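You operate a simulated robot arm through the tools that you are given. There is no shell and no other tool. Be economical: measure what you need, move in short steps, check, and stop when the job is done.

Carry out the task below with a simulated robot arm. There is one attempt and no reset: what you move stays moved.

Task
Strip the open mould; lay the disc on seat ONE of the grey tray.
Fine: the mould stays on the ejector jig; clamp the mould before the lever goes up; lever down and clamp open after; leave the other discs.
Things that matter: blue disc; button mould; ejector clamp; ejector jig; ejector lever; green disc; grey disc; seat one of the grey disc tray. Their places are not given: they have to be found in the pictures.

Only the result counts: the job must be done as asked and must still hold three seconds after the hand-in. Knocking over, shifting, dropping, spilling or breaking anything else fails it.

Robot
A 6-joint arm with a fingered hand, fixed in place. Base frame: the origin is at the foot of the arm, x ahead of it, y to its left, z up; the work surface is at about z = 860. Units: mm, rad, N and s.
With the tool pointing down near the work surface it reaches from about 280 to 600 mm from the base axis. Its first joint turns from -2.897 to 2.897 rad. Payload 3.2 kg.
Tool frame: the origin (TCP) lies between the finger pads and is the grasp point; the fingertips stand 22 mm ahead of it; z points along the fingers, y is the line along which they close. The gripper opens to 112 mm. The gripper's body begins 60 mm behind the TCP. The gripper is a hand of 3 fingers: y runs from the thumb to the fingers, the wrist lies at [0, 0, -218] in the tool frame, and closing takes about 1.5 s.
Orientation is that of the tool frame in the base frame, as a unit quaternion [x, y, z, w]. With the fingers straight down and closing along the base's y, the tool's x points along the base's -x, its y along +y and its z along -z.

Tools
- The arm moves only by the tool servo_tool. Its argument "series" is a list of rows, each a list of 7 numbers: the shift along the tool's x, y, z in units of 25 mm (1.0 is 25 mm), then the turn, a rotation vector about the tool's x, y, z in units of 5 degrees (1.0 is 5 degrees), then the closure in counts, from 0 (fully open) to 255 (shut). In form: [[x, y, z, rx, ry, rz, fingers], ...]. A call has 1 to 8 rows; each row shifts and turns the commanded pose from where the row before left it, along the tool's axes as they then stand. A call with a number of a shift or a turn outside -1 to 1 is refused whole. A row lasts 0.2 s, in which the tool goes at most 50 mm and 0.15 rad; a call with a longer step from one row to the next is refused whole, and so is a gripper value outside its range. Where a pose cannot be reached the arm comes as near as it can. A force on the tool above 50 N (or 10 N above the force at the start of the call, whichever is more), or a blocked arm, ends the call early, and 0.2 s more pass. Each finger travels about 108 mm/s and halts on what it meets, pressing with about 29 N; the grip force reading is that of the motor and also rises with nothing between the fingers. The clock runs only during rows and for 0.2 s after the last one: add rows that do not move to give the fingers time. The reply holds the time, the measured pose of the TCP, the force on the tool along the base axes, the opening and the grip force, in the units named above and with some noise, with the torque about the TCP (base axes, N m) and any sound that the robot's microphone picked up, and new pictures: "pictures" is both (left out), scene, wrist or none.
- Cameras (640 x 400 px; columns grow to the right, rows downward): "scene" is fixed at [398.3, -500.5, 1716.4]; the picture's right is [0.99, 0.12, 0.00], its down [0.11, -0.93, -0.35] and it looks along [-0.04, 0.35, -0.94] (base axes); focal length 314 px, centre (320, 200). "wrist" rides on the gripper at [66, 3, -80] in the tool frame; the picture's right is [-0.05, 1.00, 0.00], its down [-0.77, -0.04, -0.64] and it looks along [-0.64, -0.03, 0.77] (tool axes); focal length 275 px, centre (320, 200).
- slide_trunk(by): slides the trunk up (or, below 0, down) by that many mm; the arm rides with it, the base frame stays. It gives what a move gives, with no picture.
- preshape(shape): the hand has 3 fingers and takes this shape, open, in about a second: jaw (thumb against the fingers, like two jaws); tri (thumb and two fingers); tip (a fingertip pinch); poke (one finger out to press); point (the index stretched); flat (the hand flat); cup (the hand cupped); fist (a fist). The gripper value then closes the fingers along that shape, each until it touches; the sizes above hold for jaw. It gives what a move gives, with no picture.
- pixel_to_xyz(camera, pixels): for up to 12 pixels [column, row] of the newest picture of that camera ("zoom" is the newest enlarged one), the place [x, y, z] in the base frame of the surface seen there, good to about 2 mm. No time passes.
- close_up(camera, box): a new picture of the part [left, top, right, bottom] of that camera's present view, enlarged. No time passes.
- hand_in(): hands the job in; it is judged then, once.

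Work in short steps. Measure before you move; look again where a grasp or a placing could have gone wrong, and mend it. You have 80 turns and 200 pictures in all, those below and enlarged ones among them. Open the gripper and draw the arm clear of the work before you hand the job in, unless the task says otherwise; then end with one line.

The tools are called after "Call:" as a command line: name --pt "numbers of a row" for each row, then --argument value for the rest, lists and objects as JSON in quotes. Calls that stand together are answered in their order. servo_tool: Moves the arm, as the interface text tells. Its arguments: {"type":"object","properties":{"series":{"type":"array","items":{"type":"array","items":{"type":"number"}}},"pictures":{"type":"string","enum":["both","scene","wrist","none"]}},"required":["series"]} The other tools are called the same way: slide_trunk (by) slides the trunk up or down; preshape (shape) gives the hand a shape; pixel_to_xyz (camera, pixels) gives the place of the surface under pixels of a picture; close_up (camera, box) takes an enlarged picture of a part of a camera's view; hand_in () hands the job in.

At the start:

```text
clock: 0.0
eef_pos: [162.9, -225.9, 1281.7]
tcp_rot: [-0.001, 1.0, 0.0, 0.0]
force: [-0.6, 0.3, -0.1]
torque: [-0.04, 0.02, 0.02]
width: 112.2
grip_force: 0.1
shape: jaw
trunk travel left (down, up): [-543.0, 47.0]
```

scene: 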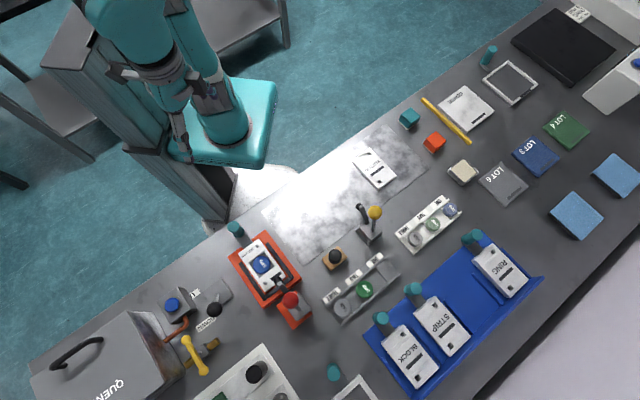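
wrist: 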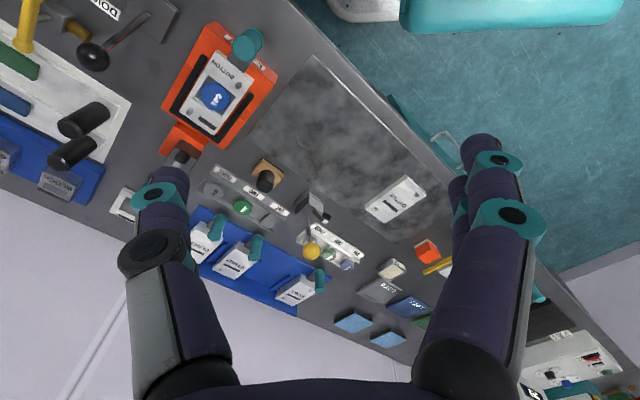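

The orange jig with the open mould (blue disc) is near scene (265,265), with two trays near (360,290) and (430,225). I enlarge these to identify the parts.

Call:
close_up --camera "scene" --box '[210, 210, 340, 340]'

Call:
close_up --camera "scene" --box '[310, 180, 470, 330]'

```text
3.08 times, centred on (275, 275) of scene
```

zoom: 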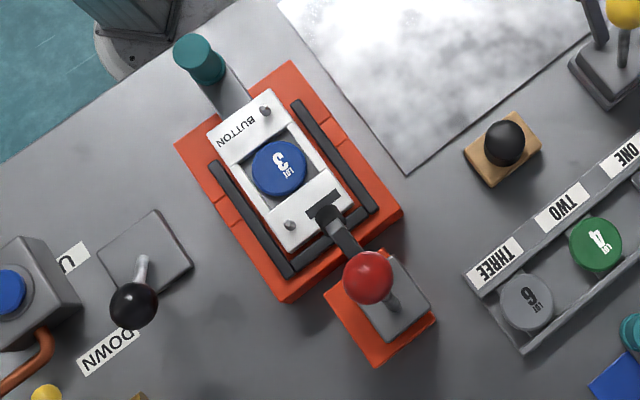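

```text
2.67 times, centred on (390, 255) of scene
```

zoom: 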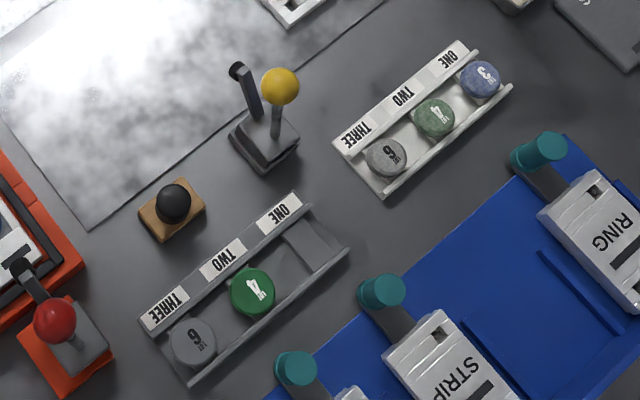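

I look at the lever left of the jig, its labels, and the clamp more closely.

Call:
close_up --camera "scene" --box '[140, 270, 240, 390]'

Call:
close_up --camera "wrist" --box '[60, 0, 300, 190]'

Call:
close_up --camera "scene" --box '[255, 255, 325, 335]'

```text
3.33 times, centred on (190, 330) of scene
```

zoom: 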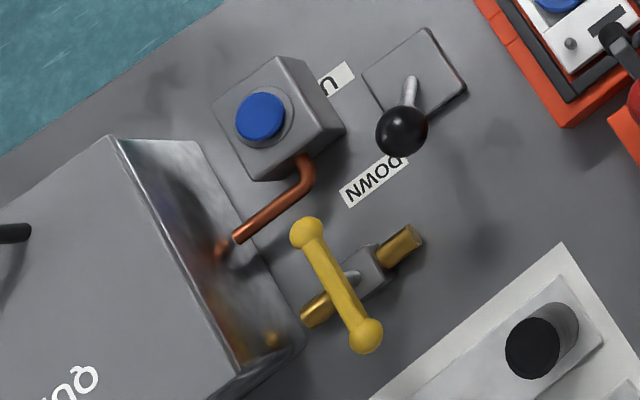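

```text
2.11 times, centred on (180, 95) of wrist
```

zoom: 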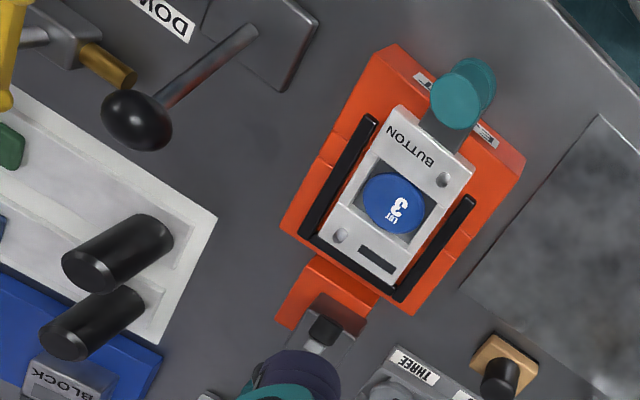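

```text
5.00 times, centred on (290, 295) of scene
```

zoom: 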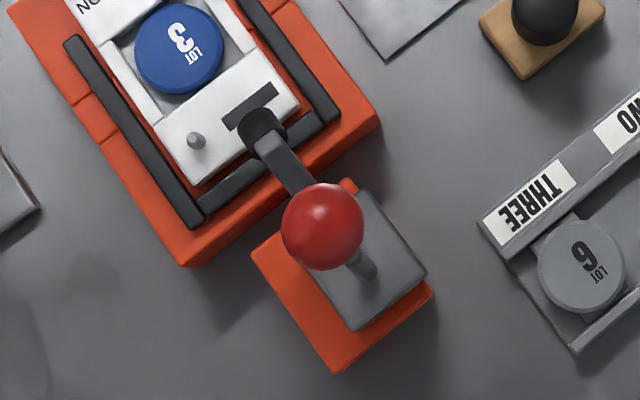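

I measure the main parts.

Call:
pixel_to_xyz --camera "scene" --pixels '[[265, 264], [291, 299], [280, 287], [235, 229], [214, 310], [210, 293], [335, 257], [380, 259], [365, 289], [342, 308], [375, 212], [240, 200]]'

Call:
pixel_to_xyz --camera "zoom" --pixels '[[179, 47], [262, 122], [290, 165], [322, 228], [365, 265], [375, 240], [195, 140], [180, 90], [270, 130], [345, 350], [195, 230], [350, 90]]'

Call:
close_up --camera "wrist" --box '[190, 20, 290, 110]'

```text
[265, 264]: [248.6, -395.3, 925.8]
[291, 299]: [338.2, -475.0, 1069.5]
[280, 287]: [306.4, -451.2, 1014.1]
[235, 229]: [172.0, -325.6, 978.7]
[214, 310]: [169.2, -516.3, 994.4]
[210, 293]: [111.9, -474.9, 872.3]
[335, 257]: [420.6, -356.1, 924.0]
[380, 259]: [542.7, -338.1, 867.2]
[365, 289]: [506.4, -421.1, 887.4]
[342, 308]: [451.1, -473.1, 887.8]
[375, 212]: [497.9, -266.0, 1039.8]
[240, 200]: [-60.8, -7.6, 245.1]
```

```text
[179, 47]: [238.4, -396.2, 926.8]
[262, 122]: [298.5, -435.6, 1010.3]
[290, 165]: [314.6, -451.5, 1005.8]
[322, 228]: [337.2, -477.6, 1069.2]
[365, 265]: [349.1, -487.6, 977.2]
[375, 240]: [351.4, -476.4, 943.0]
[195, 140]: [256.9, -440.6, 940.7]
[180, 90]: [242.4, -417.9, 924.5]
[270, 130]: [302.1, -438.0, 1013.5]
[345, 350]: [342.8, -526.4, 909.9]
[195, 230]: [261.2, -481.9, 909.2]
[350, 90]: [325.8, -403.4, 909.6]
```

```text
4.44 times, centred on (240, 65) of wrist
```

zoom: 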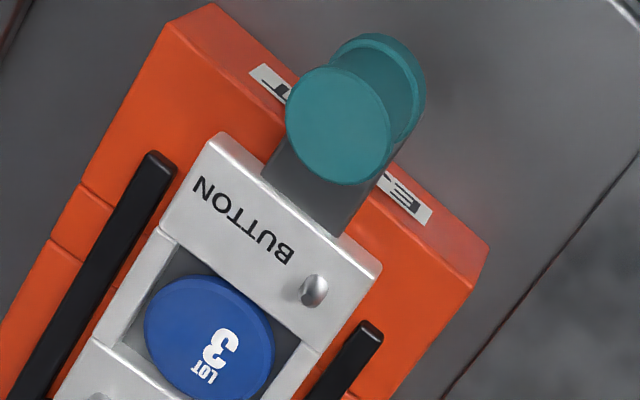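

I measure the lever's stick, plate, and labels.

Call:
close_up --camera "scene" --box '[180, 270, 240, 330]'

```text
6.67 times, centred on (210, 300) of scene
```

zoom: 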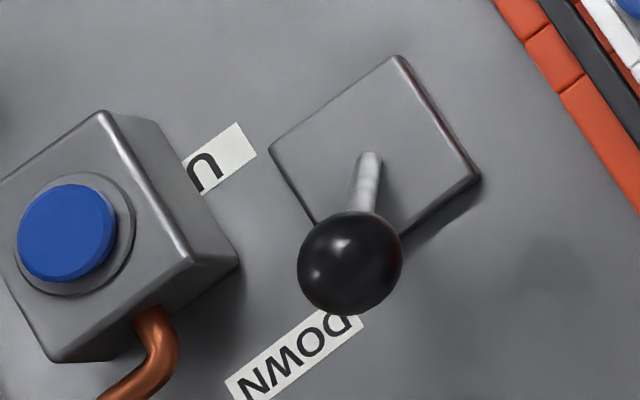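

Call:
pixel_to_xyz --camera "zoom" --pixels '[[395, 60], [275, 152], [475, 175], [370, 158], [365, 195], [350, 262], [230, 155], [290, 360], [350, 325], [240, 400], [350, 225], [75, 230]]'

```text
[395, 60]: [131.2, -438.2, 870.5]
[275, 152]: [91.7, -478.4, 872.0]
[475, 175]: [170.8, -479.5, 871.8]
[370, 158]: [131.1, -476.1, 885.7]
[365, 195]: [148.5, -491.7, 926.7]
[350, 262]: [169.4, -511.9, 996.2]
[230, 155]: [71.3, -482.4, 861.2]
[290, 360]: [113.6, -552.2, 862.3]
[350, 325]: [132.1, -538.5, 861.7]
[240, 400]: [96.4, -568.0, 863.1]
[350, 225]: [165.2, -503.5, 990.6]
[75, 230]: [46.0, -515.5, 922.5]
```

Jig/clamp/lever located: the lever (stick at (131,-477), ball ~(170,-513,985)) leans to DOWN; the clamp's arm pad is raised at (300,-437,1012), i.e. open. I move toward the lever for a better wrist view.

Call:
servo_tool --pt "0.2 -1 0.6 0 0 0 0" --pt "0.2 -1 0.6 0 0 0 0" --pt "0.2 -1 0.6 0 0 0 0" --pt "0.2 -1 0.6 0 0 0 0" --pt "0.2 -1 0.6 0 0 0 0" --pt "0.2 -1 0.6 0 0 0 0" --pt "0.2 -1 0.6 0 0 0 0" --pt "0.2 -1 0.6 0 0 0 0"

```text
clock: 1.8
eef_pos: [122.6, -426.8, 1159.2]
tcp_rot: [0.001, 1.0, 0.001, -0.001]
force: [0.5, 0.4, 0.5]
torque: [0.02, -0.02, 0.02]
width: 112.0
grip_force: 0.0
shape: jaw
trunk travel left (down, up): [-543.0, 47.0]
```

scene: 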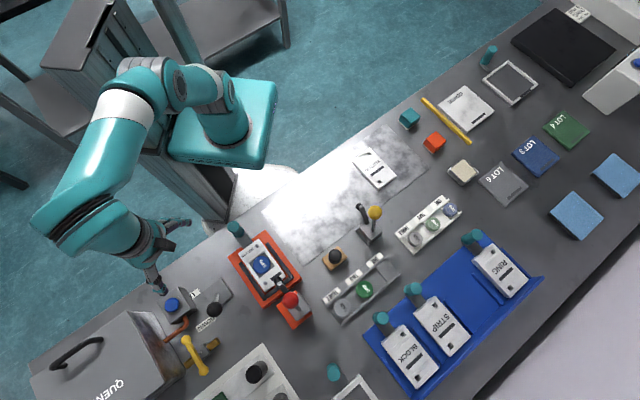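
wrist: 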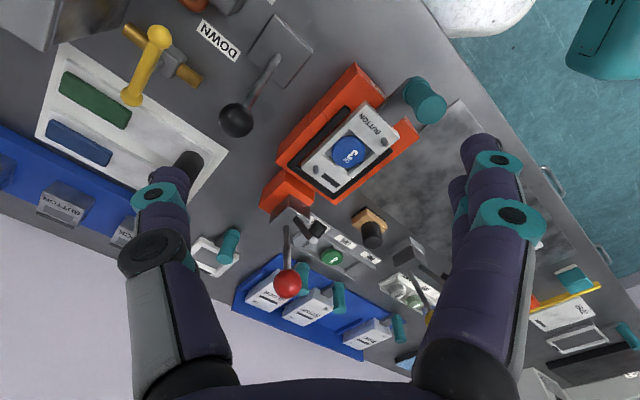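

Call:
close_up --camera "wrist" --box '[220, 60, 420, 310]'

```text
1.60 times, centred on (320, 185) of wrist
```

zoom: 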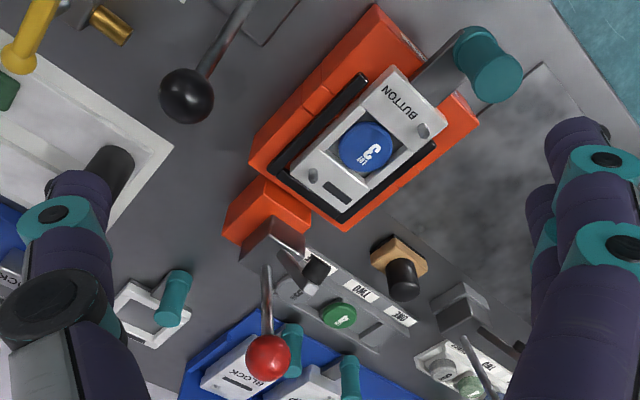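

Call:
pixel_to_xyz --camera "zoom" --pixels '[[266, 270], [267, 300], [268, 330], [268, 358], [285, 258], [300, 275], [318, 270], [270, 240], [187, 95], [225, 45], [367, 147], [486, 70]]'

Call:
close_up --camera "wrist" --box '[255, 180, 335, 310]'

```text
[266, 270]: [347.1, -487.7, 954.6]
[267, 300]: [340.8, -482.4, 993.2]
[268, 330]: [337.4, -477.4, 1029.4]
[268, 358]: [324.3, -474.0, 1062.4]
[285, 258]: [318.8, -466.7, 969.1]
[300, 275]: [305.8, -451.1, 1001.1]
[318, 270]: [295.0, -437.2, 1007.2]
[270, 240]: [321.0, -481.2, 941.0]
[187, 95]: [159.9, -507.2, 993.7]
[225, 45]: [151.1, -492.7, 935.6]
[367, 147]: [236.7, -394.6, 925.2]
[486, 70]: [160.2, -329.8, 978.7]
```

```text
3.08 times, centred on (295, 245) of wrist
```

zoom: 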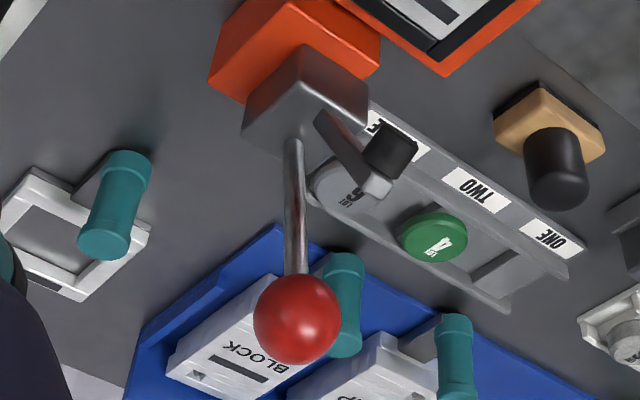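

The ball of the clamp handle is centred at about (336,-475,1053), leaning to the mould; I turn the hand +45° so it closes along the mould axis, and partly close.

Call:
servo_tool --pt "0 0 0 0 0 -1 0" --pt "0 0 0 0 0 -1 0" --pt "0 0 0 0 0 -1 30" --pt "0 0 0 0 0 -1 60" --pt "0 0 0 0 0 -1 80" --pt "0 0 0 0 0 -1 110" --pt "0 0 0 0 0 -1 110" --pt "0 0 0 0 0 -1 110" --pictures "none"

Call:
servo_tool --pt "0 0 0 0 0 -1 110" --pt "-0.67 -1 0 0 0 0 110" --pt "-0.67 -1 0 0 0 0 110" --pt "-0.67 -1 0 0 0 0 110" --pt "-0.67 -1 0 0 0 0 110" --pt "-0.67 -1 0 0 0 0 110" --pt "-0.67 -1 0 0 0 0 110" --pt "-0.6 -1 0 0 0 0 110"

```text
clock: 3.6
eef_pos: [123.6, -427.4, 1160.8]
tcp_rot: [-0.343, 0.939, 0.0, -0.001]
force: [-0.2, 0.6, -0.3]
torque: [-0.01, -0.01, -0.02]
width: 64.0
grip_force: 0.2
shape: jaw
trunk travel left (down, up): [-543.0, 47.0]
```

```text
clock: 5.4
eef_pos: [282.6, -424.9, 1135.2]
tcp_rot: [-0.384, 0.923, -0.005, -0.001]
force: [-0.5, 0.4, -0.2]
torque: [-0.02, 0.05, 0.0]
width: 64.2
grip_force: 0.0
shape: jaw
out of reach, approached as far as the arm can: row 4, 5, 6, 7, 8
trunk travel left (down, up): [-543.0, 47.0]
```

scene: 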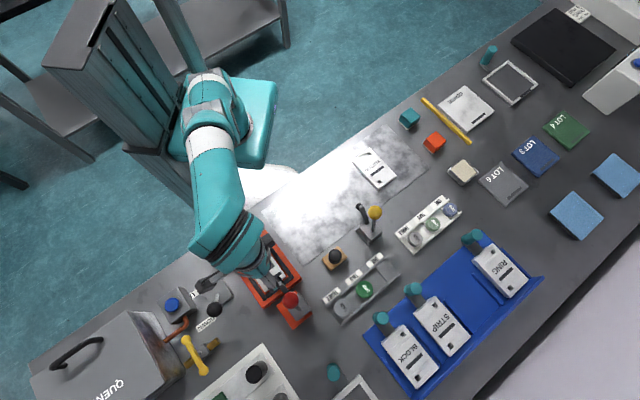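
wrist: 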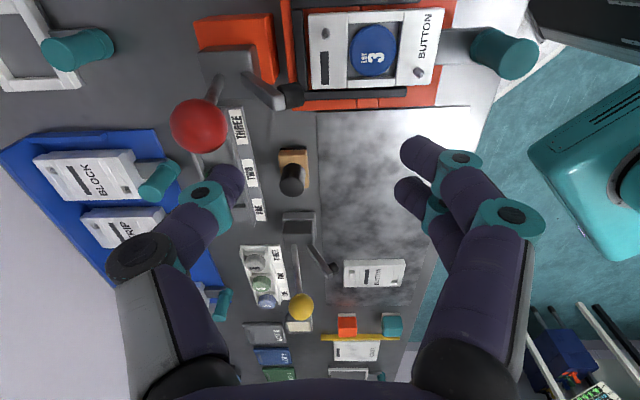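

The reach is limited by the trunk being too high. I raise the tool in the arm's frame, then slide the trunk down.

Call:
servo_tool --pt "0.2 0.4 -1 0 0 0 110" --pt "0.2 0.4 -1 0 0 0 110" --pt "0.2 0.4 -1 0 0 0 110" --pt "0 0.4 -1 0 0 0 110" --pt "0 0 -1 0 0 0 110" --pt "0 0 -1 0 0 0 110" --pt "0 0 -1 0 0 0 110" --pt "0 0 -1 0 0 0 110" --pictures "none"

```text
clock: 7.2
eef_pos: [273.1, -424.7, 1141.7]
tcp_rot: [-0.382, 0.924, -0.005, 0.002]
force: [0.0, -0.1, 0.1]
torque: [0.03, -0.01, -0.02]
width: 63.8
grip_force: 0.0
shape: jaw
out of reach, approached as far as the arm can: row 1, 2, 3, 4, 5, 6, 7, 8
trunk travel left (down, up): [-543.0, 47.0]
```

Raising makes it worse, so the shoulder is below the wrist; I slide the trunk up instead.

Call:
slide_trunk --by 47

```text
clock: 8.1
eef_pos: [274.5, -425.5, 1188.3]
tcp_rot: [-0.38, 0.925, -0.005, 0.004]
force: [0.6, -1.0, -0.4]
torque: [0.04, 0.01, -0.03]
width: 64.4
grip_force: 0.0
shape: jaw
trunk travel left (down, up): [-590.0, 0.0]
```

Call:
servo_tool --pt "0 0 0.8 0 0 0 110" --pt "0 0 0.8 0 0 0 110" --pt "0 0 0.8 0 0 0 110" --pt "0 0 0.8 0 0 0 110" --pictures "none"

```text
clock: 9.1
eef_pos: [280.6, -434.1, 1163.0]
tcp_rot: [-0.381, 0.925, -0.001, 0.001]
force: [-0.2, -0.6, -0.1]
torque: [0.01, -0.02, -0.02]
width: 64.0
grip_force: 0.0
shape: jaw
out of reach, approached as far as the arm can: row 1, 2, 3, 4
trunk travel left (down, up): [-590.0, 0.0]
```

Call:
servo_tool --pt "0 0 0.8 0 0 0 110" --pt "0 0 0.8 0 0 0 110" --pt "0 0 0.8 0 0 0 110" --pictures "none"

```text
clock: 9.9
eef_pos: [280.7, -436.0, 1163.2]
tcp_rot: [-0.381, 0.925, 0.0, 0.003]
force: [0.0, 0.5, 0.0]
torque: [-0.02, 0.02, 0.0]
width: 63.8
grip_force: 0.1
shape: jaw
out of reach, approached as far as the arm can: row 1, 2, 3
trunk travel left (down, up): [-590.0, 0.0]
```

Call:
servo_tool --pt "-0.2 1 0 0 0 0 110" --pt "-0.2 1 0 0 0 0 110" --pt "-0.2 1 0 0 0 0 110" --pt "-0.2 1 0 0 0 0 110" --pt "0 0 0 0 0 0 110" --pictures "scene"

```text
clock: 11.1
eef_pos: [272.5, -437.7, 1169.7]
tcp_rot: [-0.382, 0.924, -0.005, 0.002]
force: [-0.3, 0.0, -0.1]
torque: [-0.03, 0.0, -0.02]
width: 64.0
grip_force: 0.0
shape: jaw
out of reach, approached as far as the arm can: row 1, 2, 3, 4
trunk travel left (down, up): [-590.0, 0.0]
```

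scene: 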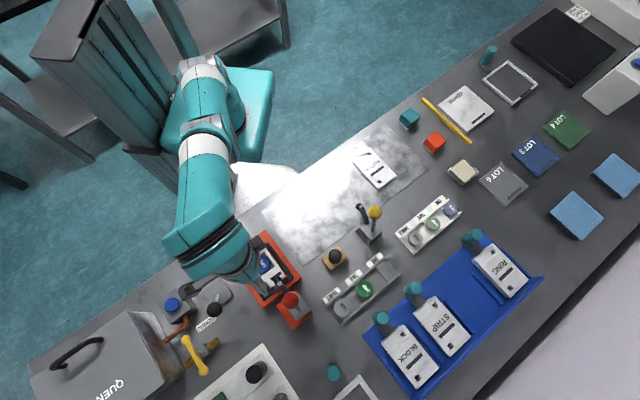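

The commanded pose is still above the reachable zone; I lower it so the arm catches up.

Call:
servo_tool --pt "0 0 0.8 0 0 0 110" --pt "0 0 0.8 0 0 0 110" --pt "0 0 0.8 0 0 0 110" --pt "0 0 0.8 0 0 0 110" --pt "0 0 0.8 0 0 0 110" --pictures "none"

```text
clock: 12.3
eef_pos: [272.4, -436.7, 1162.3]
tcp_rot: [-0.382, 0.924, 0.0, 0.003]
force: [0.1, -0.6, 0.2]
torque: [-0.02, 0.0, 0.04]
width: 64.1
grip_force: 0.1
shape: jaw
out of reach, approached as far as the arm can: row 1, 2, 3, 4, 5
trunk travel left (down, up): [-590.0, 0.0]
```

Still stuck; I pull the command clearly inward toward the base.

Call:
servo_tool --pt "-0.2 1 0 0 0 0 110" --pt "-0.2 1 0 0 0 0 110" --pt "-0.2 1 0 0 0 0 110" --pt "-0.2 1 0 0 0 0 110" --pt "0 1 0 0 0 0 110" --pt "0 0 0 0 0 0 110" --pictures "none"

```text
clock: 13.7
eef_pos: [256.5, -445.1, 1170.1]
tcp_rot: [-0.382, 0.924, -0.004, 0.003]
force: [-0.1, -0.1, 0.2]
torque: [-0.03, 0.02, -0.02]
width: 64.3
grip_force: 0.1
shape: jaw
out of reach, approached as far as the arm can: row 1, 2, 3, 4, 5
trunk travel left (down, up): [-590.0, 0.0]
```

Call:
close_up --camera "scene" --box '[120, 0, 320, 320]'

Call:
servo_tool --pt "0 0 0 0 0 1 110" --pt "0 0 0 0 0 1 110" --pt "0 0 0 0 0 1 110" --pictures "none"

```text
1.25 times, centred on (220, 160) of scene
```

zoom: 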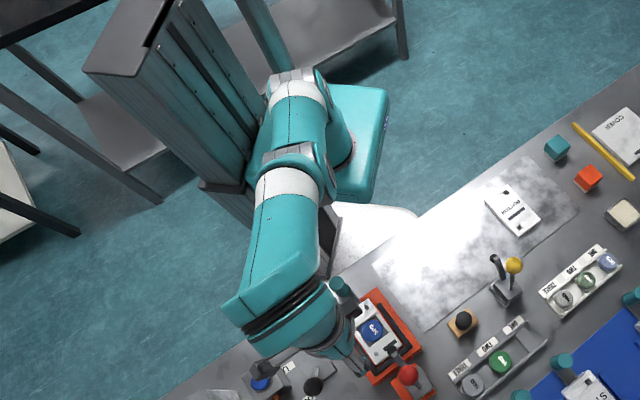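

```text
clock: 14.5
eef_pos: [256.3, -445.0, 1170.5]
tcp_rot: [-0.256, 0.967, -0.003, 0.004]
force: [-0.4, 0.0, -0.2]
torque: [0.03, 0.02, -0.02]
width: 63.9
grip_force: 0.0
shape: jaw
trunk travel left (down, up): [-590.0, 0.0]
```

Yaw still works, so the elbow is probably straight. I try a pull inward and down.

Call:
servo_tool --pt "0 1 0.5 0 0 0 110" --pt "0 1 0.5 0 0 0 110" --pt "0 1 0.5 0 0 0 110" --pictures "none"

Call:
servo_tool --pt "0 -0.3 1 0 0 0 110" --pt "0 -0.3 1 0 0 0 110" --pictures "none"

```text
clock: 15.3
eef_pos: [255.2, -445.8, 1166.8]
tcp_rot: [-0.257, 0.966, -0.004, 0.003]
force: [-0.1, -0.4, -1.0]
torque: [0.02, 0.0, 0.01]
width: 64.3
grip_force: 0.1
shape: jaw
out of reach, approached as far as the arm can: row 1, 2, 3
trunk travel left (down, up): [-590.0, 0.0]
```

```text
clock: 15.9
eef_pos: [255.6, -446.8, 1163.0]
tcp_rot: [-0.257, 0.966, 0.0, 0.003]
force: [-0.4, -0.2, -0.6]
torque: [-0.01, -0.03, 0.03]
width: 63.8
grip_force: 0.2
shape: jaw
out of reach, approached as far as the arm can: row 1, 2
trunk travel left (down, up): [-590.0, 0.0]
```

Call:
servo_tool --pt "0 0 0 1 0 0 110" --pt "0 0 0 1 0 0 110" --pt "0 0 0 1 0 0 110" --pictures "none"

Call:
servo_tool --pt "0 0 0 0 1 0 110" --pt "0 0 0 0 1 0 110" --pictures "none"

```text
clock: 16.7
eef_pos: [241.0, -419.4, 1279.2]
tcp_rot: [-0.254, 0.959, -0.12, 0.035]
force: [0.1, 0.7, -0.9]
torque: [-0.03, -0.02, 0.02]
width: 64.0
grip_force: 0.0
shape: jaw
out of reach, approached as far as the arm can: row 1, 2, 3
trunk travel left (down, up): [-590.0, 0.0]
```

```text
clock: 17.3
eef_pos: [241.6, -414.5, 1295.6]
tcp_rot: [-0.242, 0.957, -0.149, -0.047]
force: [-0.5, -0.1, -0.3]
torque: [-0.02, 0.01, -0.01]
width: 64.0
grip_force: 0.1
shape: jaw
out of reach, approached as far as the arm can: row 1, 2
trunk travel left (down, up): [-590.0, 0.0]
```

Call:
servo_tool --pt "0 0 0 0 0 0 110"

Call:
close_up --camera "scene" --box '[120, 0, 320, 320]'

```text
clock: 17.7
eef_pos: [241.0, -416.0, 1294.2]
tcp_rot: [-0.242, 0.958, -0.148, -0.048]
force: [-0.5, -0.5, 0.1]
torque: [0.01, 0.01, -0.01]
width: 64.0
grip_force: 0.0
shape: jaw
trunk travel left (down, up): [-590.0, 0.0]
```

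scene: 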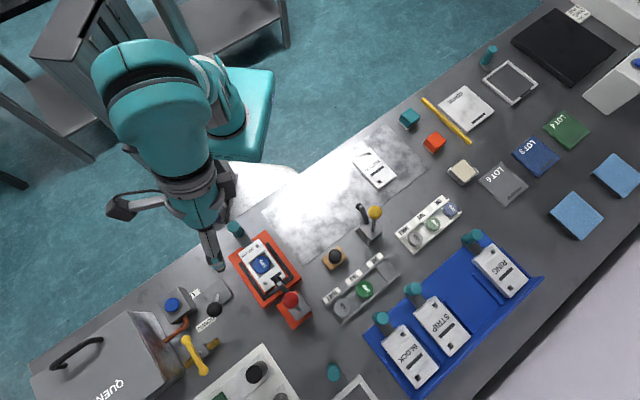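
wrist: 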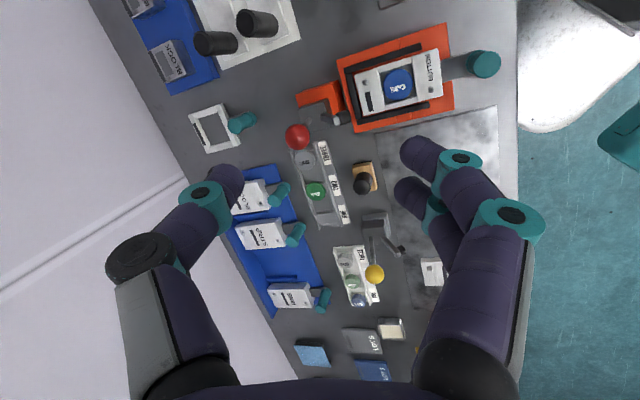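

```text
1.25 times, centred on (220, 160) of scene
```

zoom: 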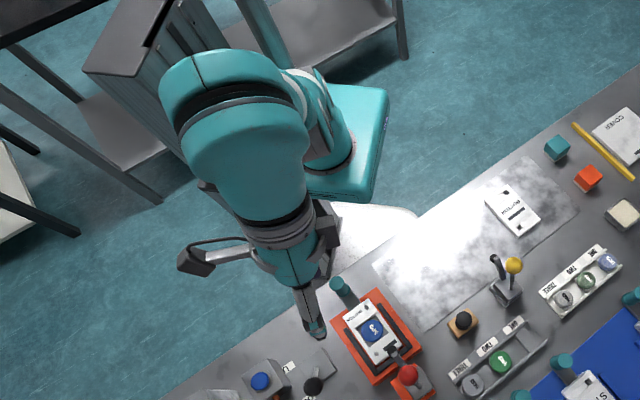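

The elbow is now bent again. I measure arm parts to understand the reach geometry.

Call:
pixel_to_xyz --camera "zoom" --pixels '[[335, 140], [315, 100], [300, 85], [230, 75], [250, 180], [285, 240], [350, 180], [310, 330], [375, 100], [345, 110]]'

```text
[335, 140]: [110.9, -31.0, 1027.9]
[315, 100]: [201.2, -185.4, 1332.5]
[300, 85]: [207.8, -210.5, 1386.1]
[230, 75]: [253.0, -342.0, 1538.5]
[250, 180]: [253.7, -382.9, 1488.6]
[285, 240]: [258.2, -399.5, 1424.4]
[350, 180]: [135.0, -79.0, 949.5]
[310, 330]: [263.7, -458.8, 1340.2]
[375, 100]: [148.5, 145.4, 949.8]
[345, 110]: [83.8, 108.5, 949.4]
```

Geometry understood: the wrist reaches ~600 mm about a shoulder at z≈1084, so the far targets need the tool tilted outward. I pull inward, undo the tilt, and then yaw to -45° (closing across the mould axis).

Call:
servo_tool --pt "0 1 0 0 0 0 60" --pt "0 1 0 0 0 0 60" --pt "0 1 0 0 0 0 60" --pt "0 1 0 0 0 0 60" --pt "0 0 0.5 0 -1 0 60" --pt "0 0 0.5 0 -1 0 60" --pt "0 0 0 -1 0 0 60" --pt "0 0 0 -1 0 0 60" --pictures "none"

Call:
servo_tool --pt "0 0 0 -1 0 0 60" --pt "0 0 0 0 0 1 60" --pt "0 0 0 0 0 1 60" --pt "0 0 0 0 0 1 60" --pt "0 0 0 0 0 1 60" --pt "0 0 0 0 0 1 60" --pt "0 0 0 0 0 1 60" --pt "0 0 0 0 0 1 60" --pictures "none"

Call:
servo_tool --pt "0 0 0 0 0 1 60" --pt "0 0 0 0 0 1 60" --pt "0 0 0 0 0 1 60" --pt "0 0 0 0 0 1 60" --pt "0 0 0 0 0 1 60" --pt "0 0 0 0 0 1 60" --pt "0 0 0 0 0 1 60" --pt "0 0 0 0 0 1 60"

```text
clock: 19.5
eef_pos: [234.7, -422.7, 1280.1]
tcp_rot: [-0.255, 0.959, -0.115, 0.033]
force: [-0.2, 0.2, 0.8]
torque: [-0.02, -0.02, -0.02]
width: 85.5
grip_force: 0.0
shape: jaw
out of reach, approached as far as the arm can: row 1, 2, 3, 4, 6, 7, 8
trunk travel left (down, up): [-590.0, 0.0]
```

```text
clock: 21.3
eef_pos: [234.6, -423.1, 1280.3]
tcp_rot: [0.045, 0.992, -0.099, 0.065]
force: [-0.3, 0.8, 0.0]
torque: [-0.03, -0.02, 0.03]
width: 85.2
grip_force: 0.1
shape: jaw
out of reach, approached as far as the arm can: row 1
trunk travel left (down, up): [-590.0, 0.0]
```

```text
clock: 23.1
eef_pos: [225.1, -424.9, 1279.6]
tcp_rot: [0.382, 0.917, -0.073, 0.094]
force: [0.4, 1.3, 1.0]
torque: [-0.01, 0.01, 0.04]
width: 85.1
grip_force: 0.1
shape: jaw
out of reach, approached as far as the arm can: row 8
trunk travel left (down, up): [-590.0, 0.0]
```

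scene: 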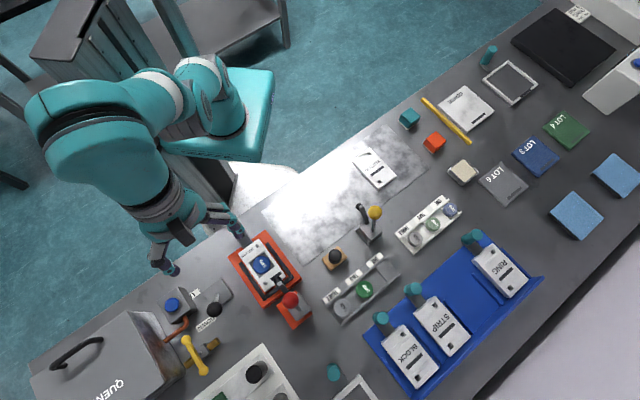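
wrist: 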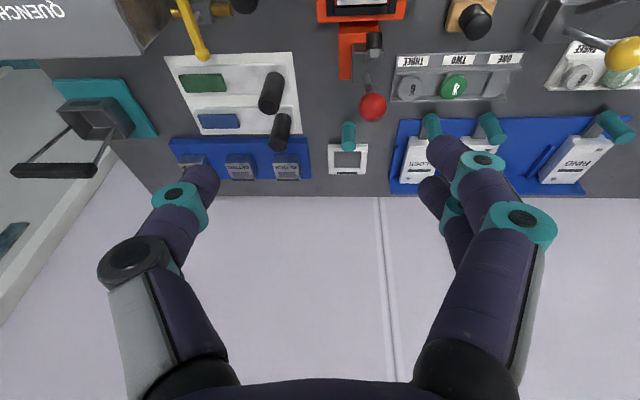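

Orientation is now almost ideal (closing axis along (.71,.70), tilted outward ~14°). I level the closing axis and descend over the mould toward z≈1100.

Call:
servo_tool --pt "0.215 0.175 0.875 -0.36 0 0 60" --pt "0.215 0.175 0.875 -0.36 0 0 60" --pt "0.215 0.175 0.875 0 0 0 60" --pt "0.215 0.175 0.875 0 0 0 60" --pt "0.215 0.175 0.875 0 0 0 60" --pt "0.215 0.175 0.875 0 0 0 60" --pt "0.215 0.175 0.875 0 0 0 60" --pt "0.215 0.175 0.875 0 0 0 60"

```text
clock: 24.9
eef_pos: [232.0, -433.5, 1259.7]
tcp_rot: [0.372, 0.922, -0.039, 0.104]
force: [0.5, -0.2, -0.7]
torque: [0.0, -0.02, 0.01]
width: 85.4
grip_force: 0.0
shape: jaw
out of reach, approached as far as the arm can: row 1, 2, 3, 4, 5, 6, 7, 8
trunk travel left (down, up): [-590.0, 0.0]
```

scene: 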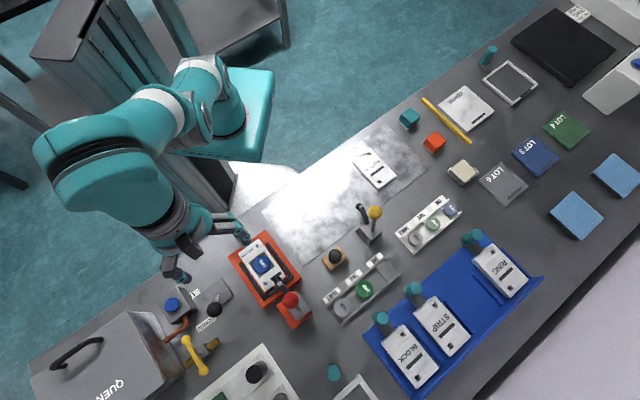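
wrist: 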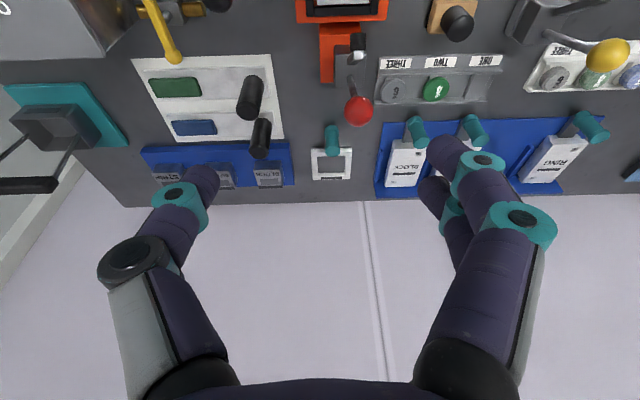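

I measure the arm's links to see what is limiting.

Call:
pixel_to_xyz --camera "scene" --pixels '[[230, 130], [220, 100], [195, 75], [165, 90], [150, 110], [110, 130], [70, 145], [60, 180], [110, 190], [140, 220], [180, 235], [170, 205]]'

```text
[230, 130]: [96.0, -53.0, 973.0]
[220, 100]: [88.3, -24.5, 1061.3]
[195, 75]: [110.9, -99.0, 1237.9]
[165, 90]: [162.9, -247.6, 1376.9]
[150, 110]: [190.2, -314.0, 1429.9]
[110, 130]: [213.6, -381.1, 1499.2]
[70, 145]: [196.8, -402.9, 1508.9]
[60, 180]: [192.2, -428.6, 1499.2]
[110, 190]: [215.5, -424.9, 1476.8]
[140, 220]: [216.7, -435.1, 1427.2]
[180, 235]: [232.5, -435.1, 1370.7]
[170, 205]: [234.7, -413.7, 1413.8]
```

The arm is stretched straight. I command strongly along the arm back toward the shoulder (inward and down).

Call:
servo_tool --pt "1 0.3 0.55 0 0 0 60" --pt "1 0.3 0.55 0 0 0 60" --pt "1 0.3 0.55 0 0 0 60" --pt "1 0.3 0.55 0 0 0 60" --pt "1 0.3 0.55 0 0 0 60" --pt "1 0.3 0.55 0 0 0 60" --pictures "none"

Call:
servo_tool --pt "0 0 0 0 1 0 60" --pt "0 0 0 0 1 0 60" --pictures "none"

Call:
servo_tool --pt "1 0.3 0 0 0 0 60" --pt "1 0.3 0 0 0 0 60" --pt "1 0.3 0 0 0 0 60" --pt "1 0.3 0 0 0 0 60" --pictures "none"

```text
clock: 26.3
eef_pos: [219.5, -438.4, 1258.6]
tcp_rot: [0.379, 0.919, -0.04, 0.105]
force: [-0.5, -0.5, -0.7]
torque: [0.0, -0.02, 0.0]
width: 85.4
grip_force: 0.2
shape: jaw
out of reach, approached as far as the arm can: row 1, 2, 3, 4, 5, 6
trunk travel left (down, up): [-590.0, 0.0]
```

```text
clock: 26.9
eef_pos: [212.5, -419.4, 1242.3]
tcp_rot: [0.38, 0.924, -0.01, 0.027]
force: [-0.1, -0.4, -0.4]
torque: [0.04, 0.03, -0.04]
width: 85.5
grip_force: 0.1
shape: jaw
out of reach, approached as far as the arm can: row 1, 2
trunk travel left (down, up): [-590.0, 0.0]
```

```text
clock: 27.9
eef_pos: [172.9, -370.5, 1291.9]
tcp_rot: [0.381, 0.924, -0.008, 0.026]
force: [-0.8, -0.4, -0.7]
torque: [0.03, -0.02, -0.01]
width: 85.2
grip_force: 0.0
shape: jaw
out of reach, approached as far as the arm can: row 1, 2, 3, 4
trunk travel left (down, up): [-590.0, 0.0]
```

Sliding happens along the reach sphere only. From this higher elevation I command straight down, which should bend the elbow.

Call:
servo_tool --pt "0 0 1 0 0 0 60" --pt "0 0 1 0 0 0 60" --pt "0 0 1 0 0 0 60" --pt "0 0 1 0 0 0 60" --pt "0 0 1 0 0 0 60" --pt "0 0 1 0 0 0 60" --pictures "scene"

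```text
clock: 29.3
eef_pos: [194.4, -440.6, 1222.2]
tcp_rot: [0.381, 0.924, -0.008, 0.026]
force: [0.0, 0.1, -0.1]
torque: [0.03, 0.0, -0.02]
width: 85.3
grip_force: 0.1
shape: jaw
out of reach, approached as far as the arm can: row 1, 2, 3, 4, 5, 6
trunk travel left (down, up): [-590.0, 0.0]
```

scene: 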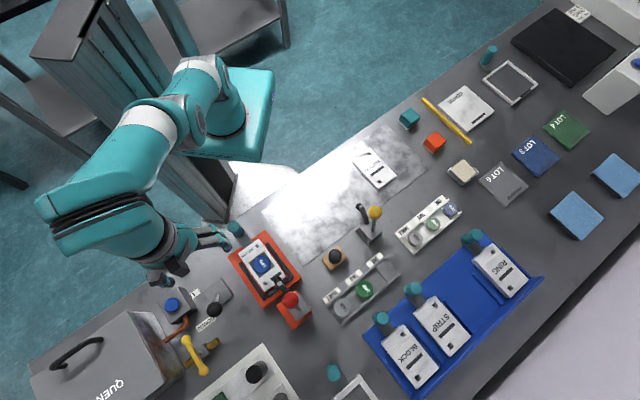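

Still sliding on the sphere. I combine an inward tilt with an inward/down pull, which should force the elbow to bend.

Call:
servo_tool --pt "1 0.4 1 -0.35 0.9 0 60" --pt "1 0.4 1 -0.35 0.9 0 60" --pt "1 0.4 1 -0.35 0.9 0 60" --pt "1 0.4 1 -0.35 0.9 0 60" --pictures "none"

Call:
servo_tool --pt "1 0.4 0.4 0.35 -0.9 0 60" --pt "1 0.4 0.4 0.35 -0.9 0 60" --pt "1 0.4 0.4 0.35 -0.9 0 60" --pt "1 0.4 0.4 0.35 -0.9 0 60" --pictures "none"

```text
clock: 30.3
eef_pos: [160.1, -392.3, 1179.5]
tcp_rot: [0.375, 0.916, 0.108, -0.096]
force: [0.2, 0.5, 0.4]
torque: [0.01, -0.04, -0.03]
width: 85.7
grip_force: 0.0
shape: jaw
out of reach, approached as far as the arm can: row 1, 2, 3, 4
trunk travel left (down, up): [-590.0, 0.0]
```

```text
clock: 31.3
eef_pos: [105.8, -384.1, 1281.5]
tcp_rot: [0.381, 0.924, -0.009, 0.027]
force: [0.7, -0.5, 0.3]
torque: [-0.04, 0.02, 0.01]
width: 85.4
grip_force: 0.2
shape: jaw
out of reach, approached as far as the arm can: row 1, 2, 3, 4
trunk travel left (down, up): [-590.0, 0.0]
```

R seems to shrink slightly (582 vs 595), so the elbow may be starting to bend; I keep pulling straight toward the shoulder.

Call:
servo_tool --pt "0.7 0.4 1 0 0 0 60" --pt "0.7 0.4 1 0 0 0 60" --pt "0.7 0.4 1 0 0 0 60" --pt "0.7 0.4 1 0 0 0 60" --pt "0.7 0.4 1 0 0 0 60" --pt "0.7 0.4 1 0 0 0 60" --pt "0.7 0.4 1 0 0 0 60" --pt "0.7 0.4 1 0 0 0 60" --pictures "scene"

```text
clock: 33.1
eef_pos: [3.5, -316.9, 1249.3]
tcp_rot: [0.379, 0.925, -0.007, 0.027]
force: [-0.8, 0.4, -0.6]
torque: [0.03, 0.02, -0.01]
width: 85.6
grip_force: 0.0
shape: jaw
out of reach, approached as far as the arm can: row 1, 2, 3, 4, 5, 6, 7, 8
trunk travel left (down, up): [-590.0, 0.0]
```

scene: 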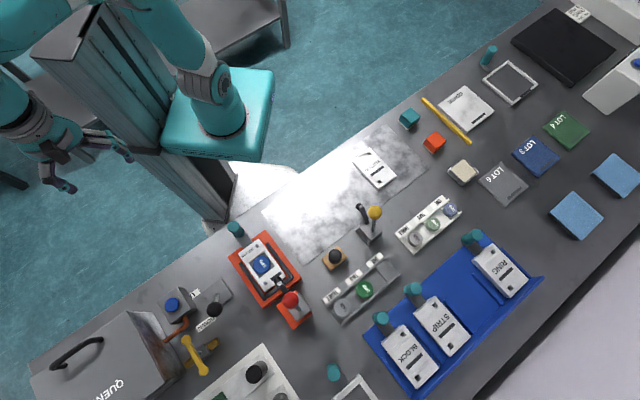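

R is down to ~510: the elbow is bending. I now test a plain descent with an outward shift.

Call:
servo_tool --pt "-0.1 0.1 0.8 0 0 0 60" --pt "-0.1 0.1 0.8 0 0 0 60" --pt "-0.1 0.1 0.8 0 0 0 60" --pt "-0.1 0.1 0.8 0 0 0 60" --pictures "none"

```text
clock: 34.1
eef_pos: [-27.8, -315.6, 1211.8]
tcp_rot: [0.379, 0.925, -0.006, 0.028]
force: [-0.2, 0.7, 0.1]
torque: [-0.02, 0.01, 0.02]
width: 85.4
grip_force: 0.0
shape: jaw
out of reach, approached as far as the arm can: row 1, 2, 3, 4
trunk travel left (down, up): [-590.0, 0.0]
```

I probe which directions move freely: +x, then up.

Call:
servo_tool --pt "-0.7 0.7 0 0 0 0 60" --pt "-0.7 0.7 0 0 0 0 60" --pt "-0.7 0.7 0 0 0 0 60" --pictures "none"

Call:
servo_tool --pt "0 0 -1 0 0 0 60" --pt "0 0 -1 0 0 0 60" --pt "0 0 -1 0 0 0 60" --pictures "none"

Call:
servo_tool --pt "0.7 0.7 0 0 0 0 60" --pt "0.7 0.7 0 0 0 0 60" --pictures "none"

```text
clock: 34.9
eef_pos: [5.8, -312.5, 1252.5]
tcp_rot: [0.38, 0.925, -0.006, 0.028]
force: [-0.2, 0.2, 0.2]
torque: [-0.01, 0.0, 0.01]
width: 85.6
grip_force: 0.1
shape: jaw
out of reach, approached as far as the arm can: row 1, 2, 3
trunk travel left (down, up): [-590.0, 0.0]
```

```text
clock: 35.7
eef_pos: [1.9, -310.0, 1326.7]
tcp_rot: [0.382, 0.924, -0.01, 0.026]
force: [-0.2, -0.2, 0.0]
torque: [-0.01, 0.01, -0.03]
width: 85.2
grip_force: 0.0
shape: jaw
trunk travel left (down, up): [-590.0, 0.0]
```

```text
clock: 36.3
eef_pos: [0.9, -258.8, 1324.2]
tcp_rot: [0.381, 0.924, -0.009, 0.028]
force: [0.0, 0.5, 0.3]
torque: [-0.01, 0.01, 0.0]
width: 85.4
grip_force: 0.0
shape: jaw
trunk travel left (down, up): [-590.0, 0.0]
```

Free again. I move +x at this height, then descend gently while going out.

Call:
servo_tool --pt "-0.7 0.7 0 0 0 0 60" --pt "-0.7 0.7 0 0 0 0 60" --pt "-0.7 0.7 0 0 0 0 60" --pt "-0.7 0.7 0 0 0 0 60" --pt "-0.7 0.7 0 0 0 0 60" --pt "-0.7 0.7 0.3 0 0 0 60" --pt "-0.7 0.7 0.4 0 0 0 60" --pictures "none"

Call:
servo_tool --pt "-0.4 0 0.8 0 0 0 60" --pt "-0.4 0 0.8 0 0 0 60" --pt "-0.4 0 0.8 0 0 0 60" --pt "-0.4 0 0.8 0 0 0 60" --pictures "scene"

```text
clock: 37.9
eef_pos: [170.3, -269.1, 1340.4]
tcp_rot: [0.38, 0.925, -0.007, 0.026]
force: [0.2, 0.9, -0.9]
torque: [0.01, 0.0, 0.0]
width: 85.3
grip_force: 0.0
shape: jaw
out of reach, approached as far as the arm can: row 5, 6, 7
trunk travel left (down, up): [-590.0, 0.0]
```

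```text
clock: 38.9
eef_pos: [192.8, -330.3, 1316.1]
tcp_rot: [0.38, 0.924, -0.01, 0.025]
force: [-0.3, -0.1, 0.4]
torque: [0.0, -0.01, 0.03]
width: 85.6
grip_force: 0.1
shape: jaw
out of reach, approached as far as the arm can: row 1, 2, 3, 4
trunk travel left (down, up): [-590.0, 0.0]
```

scene: 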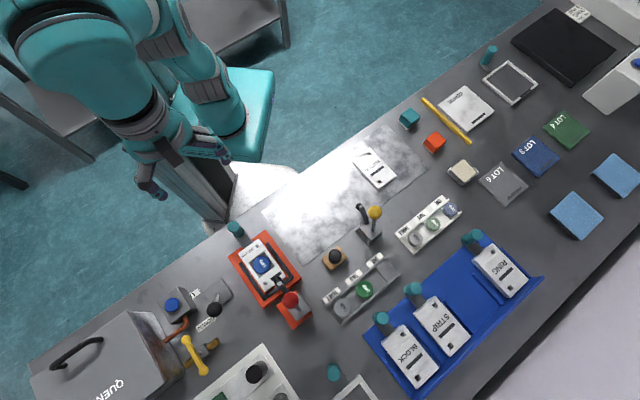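

I think a wrist joint limit binds when (yaw − azimuth) < ~20°, which is exactly where row 8 and later failed. I yaw back and then pull in/down.

Call:
servo_tool --pt "0 0 0 0 0 -1 60" --pt "0 0 0 0 0 -1 60" --pt "0 0 0 0 0 -1 60" --pt "0 0 0 0 0 -1 60" --pt "0 0 0 0 0 -1 60" --pt "0 0 0 0 0 -1 60" --pt "0 0 0 0 0 -1 60" --pt "0 0 0 0 0 -1 60" --pictures "none"

Call:
servo_tool --pt "0 0 0 0 0 -1 60" --pt "0.2 0.5 0.6 0 0 0 60" --pt "0.2 0.5 0.6 0 0 0 60" --pt "0.2 0.5 0.6 0 0 0 60" --pt "0.2 0.5 0.6 0 0 0 60" --pictures "none"

```text
clock: 40.7
eef_pos: [193.7, -329.9, 1316.7]
tcp_rot: [0.041, 0.999, -0.017, 0.023]
force: [-1.1, 0.0, -0.7]
torque: [0.03, 0.01, 0.03]
width: 85.4
grip_force: 0.1
shape: jaw
trunk travel left (down, up): [-590.0, 0.0]
```

```text
clock: 41.9
eef_pos: [175.7, -283.3, 1254.5]
tcp_rot: [-0.002, 1.0, -0.018, 0.022]
force: [0.6, 0.2, 0.5]
torque: [0.0, 0.01, 0.02]
width: 85.2
grip_force: 0.0
shape: jaw
trunk travel left (down, up): [-590.0, 0.0]
```

Confirmed — motion is free again. I now rotate to yaw +135° (closing axis along the tray/perpendicular to the mould axis, the far side of the wrist range) at this safe spot.

Call:
servo_tool --pt "0 0 0 0 0 -1 60" --pt "0 0 0 0 0 -1 60" --pt "0 0 0 0 0 -1 60" --pt "0 0 0 0 0 -1 60" --pt "0 0 0 0 0 -1 60" --pt "0 0 0 0 0 -1 60" --pt "0 0 0 0 0 -1 60" --pt "0 0 0 0 0 -1 60" --pictures "none"

Call:
servo_tool --pt "0 0 0 0 0 -1 60" --pt "0 0 0 0 0 -1 60" --pt "0 0 0 0 0 -1 60" --pt "0 0 0 0 0 -1 60" --pt "0 0 0 0 0 -1 60" --pt "0 0 0 0 0 -1 60" --pt "0 0 0 0 0 -1 60" --pt "0 0 0 0 0 -1 60" --pictures "none"

Call:
servo_tool --pt "0 0 0 0 0 -1 60" --pt "0 0 0 0 0 -1 60" --pt "0 0 0 0 0 -1 60" --pt "0 0 0 0 0 -1 60" --pt "0 0 0 0 0 -1 60" --pt "0 0 0 0 0 -1 60" --pt "0 0 0 0 0 -1 60" --pt "0 0 0 0 0 -1 60" --pictures "none"

Call:
servo_tool --pt "0 0 0 0 0 -1 60" --pt "0 0 0 0 0 -1 60" --pt "0 0 0 0 0 -1 60" --pictures "scene"

```text
clock: 43.7
eef_pos: [176.2, -282.5, 1253.6]
tcp_rot: [-0.344, 0.939, -0.025, 0.014]
force: [0.0, 1.4, -0.3]
torque: [0.01, 0.03, 0.01]
width: 85.6
grip_force: 0.0
shape: jaw
trunk travel left (down, up): [-590.0, 0.0]
```

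```text
clock: 45.5
eef_pos: [174.5, -282.0, 1252.8]
tcp_rot: [-0.645, 0.764, -0.028, 0.005]
force: [0.8, 0.3, -0.4]
torque: [0.02, 0.03, 0.0]
width: 85.4
grip_force: 0.1
shape: jaw
trunk travel left (down, up): [-590.0, 0.0]
```

```text
clock: 47.3
eef_pos: [174.8, -282.9, 1253.8]
tcp_rot: [0.867, -0.497, 0.029, 0.005]
force: [0.0, -0.6, -1.5]
torque: [0.0, -0.02, 0.01]
width: 85.1
grip_force: 0.0
shape: jaw
trunk travel left (down, up): [-590.0, 0.0]
```

```text
clock: 48.1
eef_pos: [174.5, -282.1, 1254.1]
tcp_rot: [0.925, -0.38, 0.027, 0.008]
force: [-0.2, -0.9, -0.4]
torque: [-0.01, -0.01, -0.01]
width: 85.3
grip_force: 0.0
shape: jaw
trunk travel left (down, up): [-590.0, 0.0]
```

scene: 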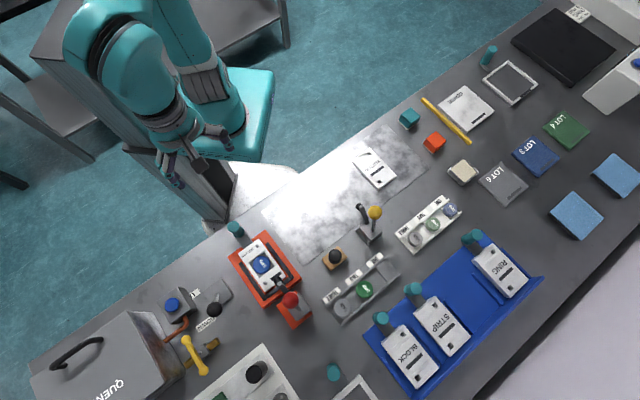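

Orientation reached and no limits hit. I add 10° outward tilt and move towards a point above the mould just inside the clamp ball.

Call:
servo_tool --pt "0 0 0 0 1 0 60" --pt "0 0 0 0 1 0 60" --pt "0.7 0.11 1 0 0 0 60" --pt "0.7 0.11 1 0 0 0 60" --pt "0.7 0.11 1 0 0 0 60" --pt "0.7 0.11 1 0 0 0 60" --pt "0.7 0.11 1 0 0 0 60" --pt "0.7 0.11 1 0 0 0 60"

```text
clock: 49.9
eef_pos: [261.0, -390.9, 1130.7]
tcp_rot: [0.919, -0.378, 0.107, 0.042]
force: [-0.7, 0.6, -0.7]
torque: [-0.01, 0.04, 0.0]
width: 85.6
grip_force: 0.0
shape: jaw
trunk travel left (down, up): [-590.0, 0.0]
```

scene: 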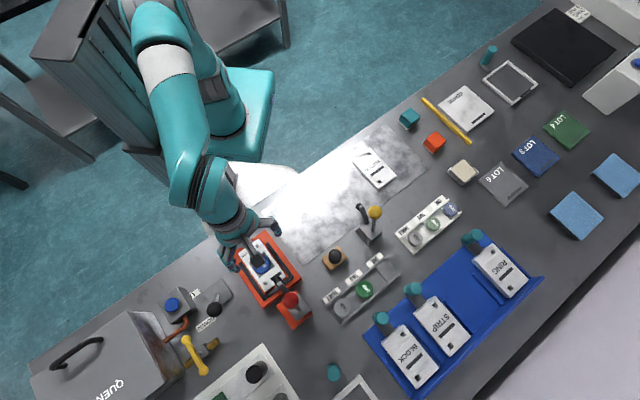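
wrist: 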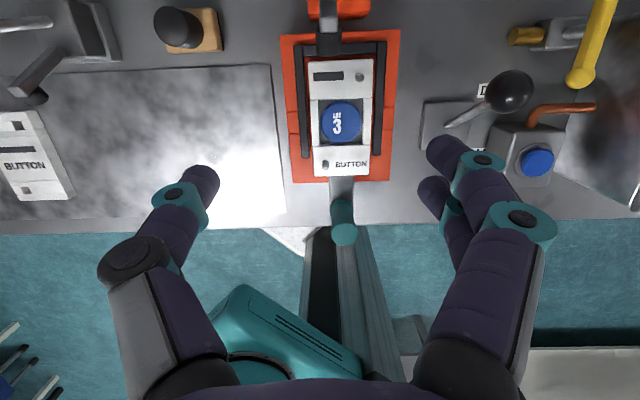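

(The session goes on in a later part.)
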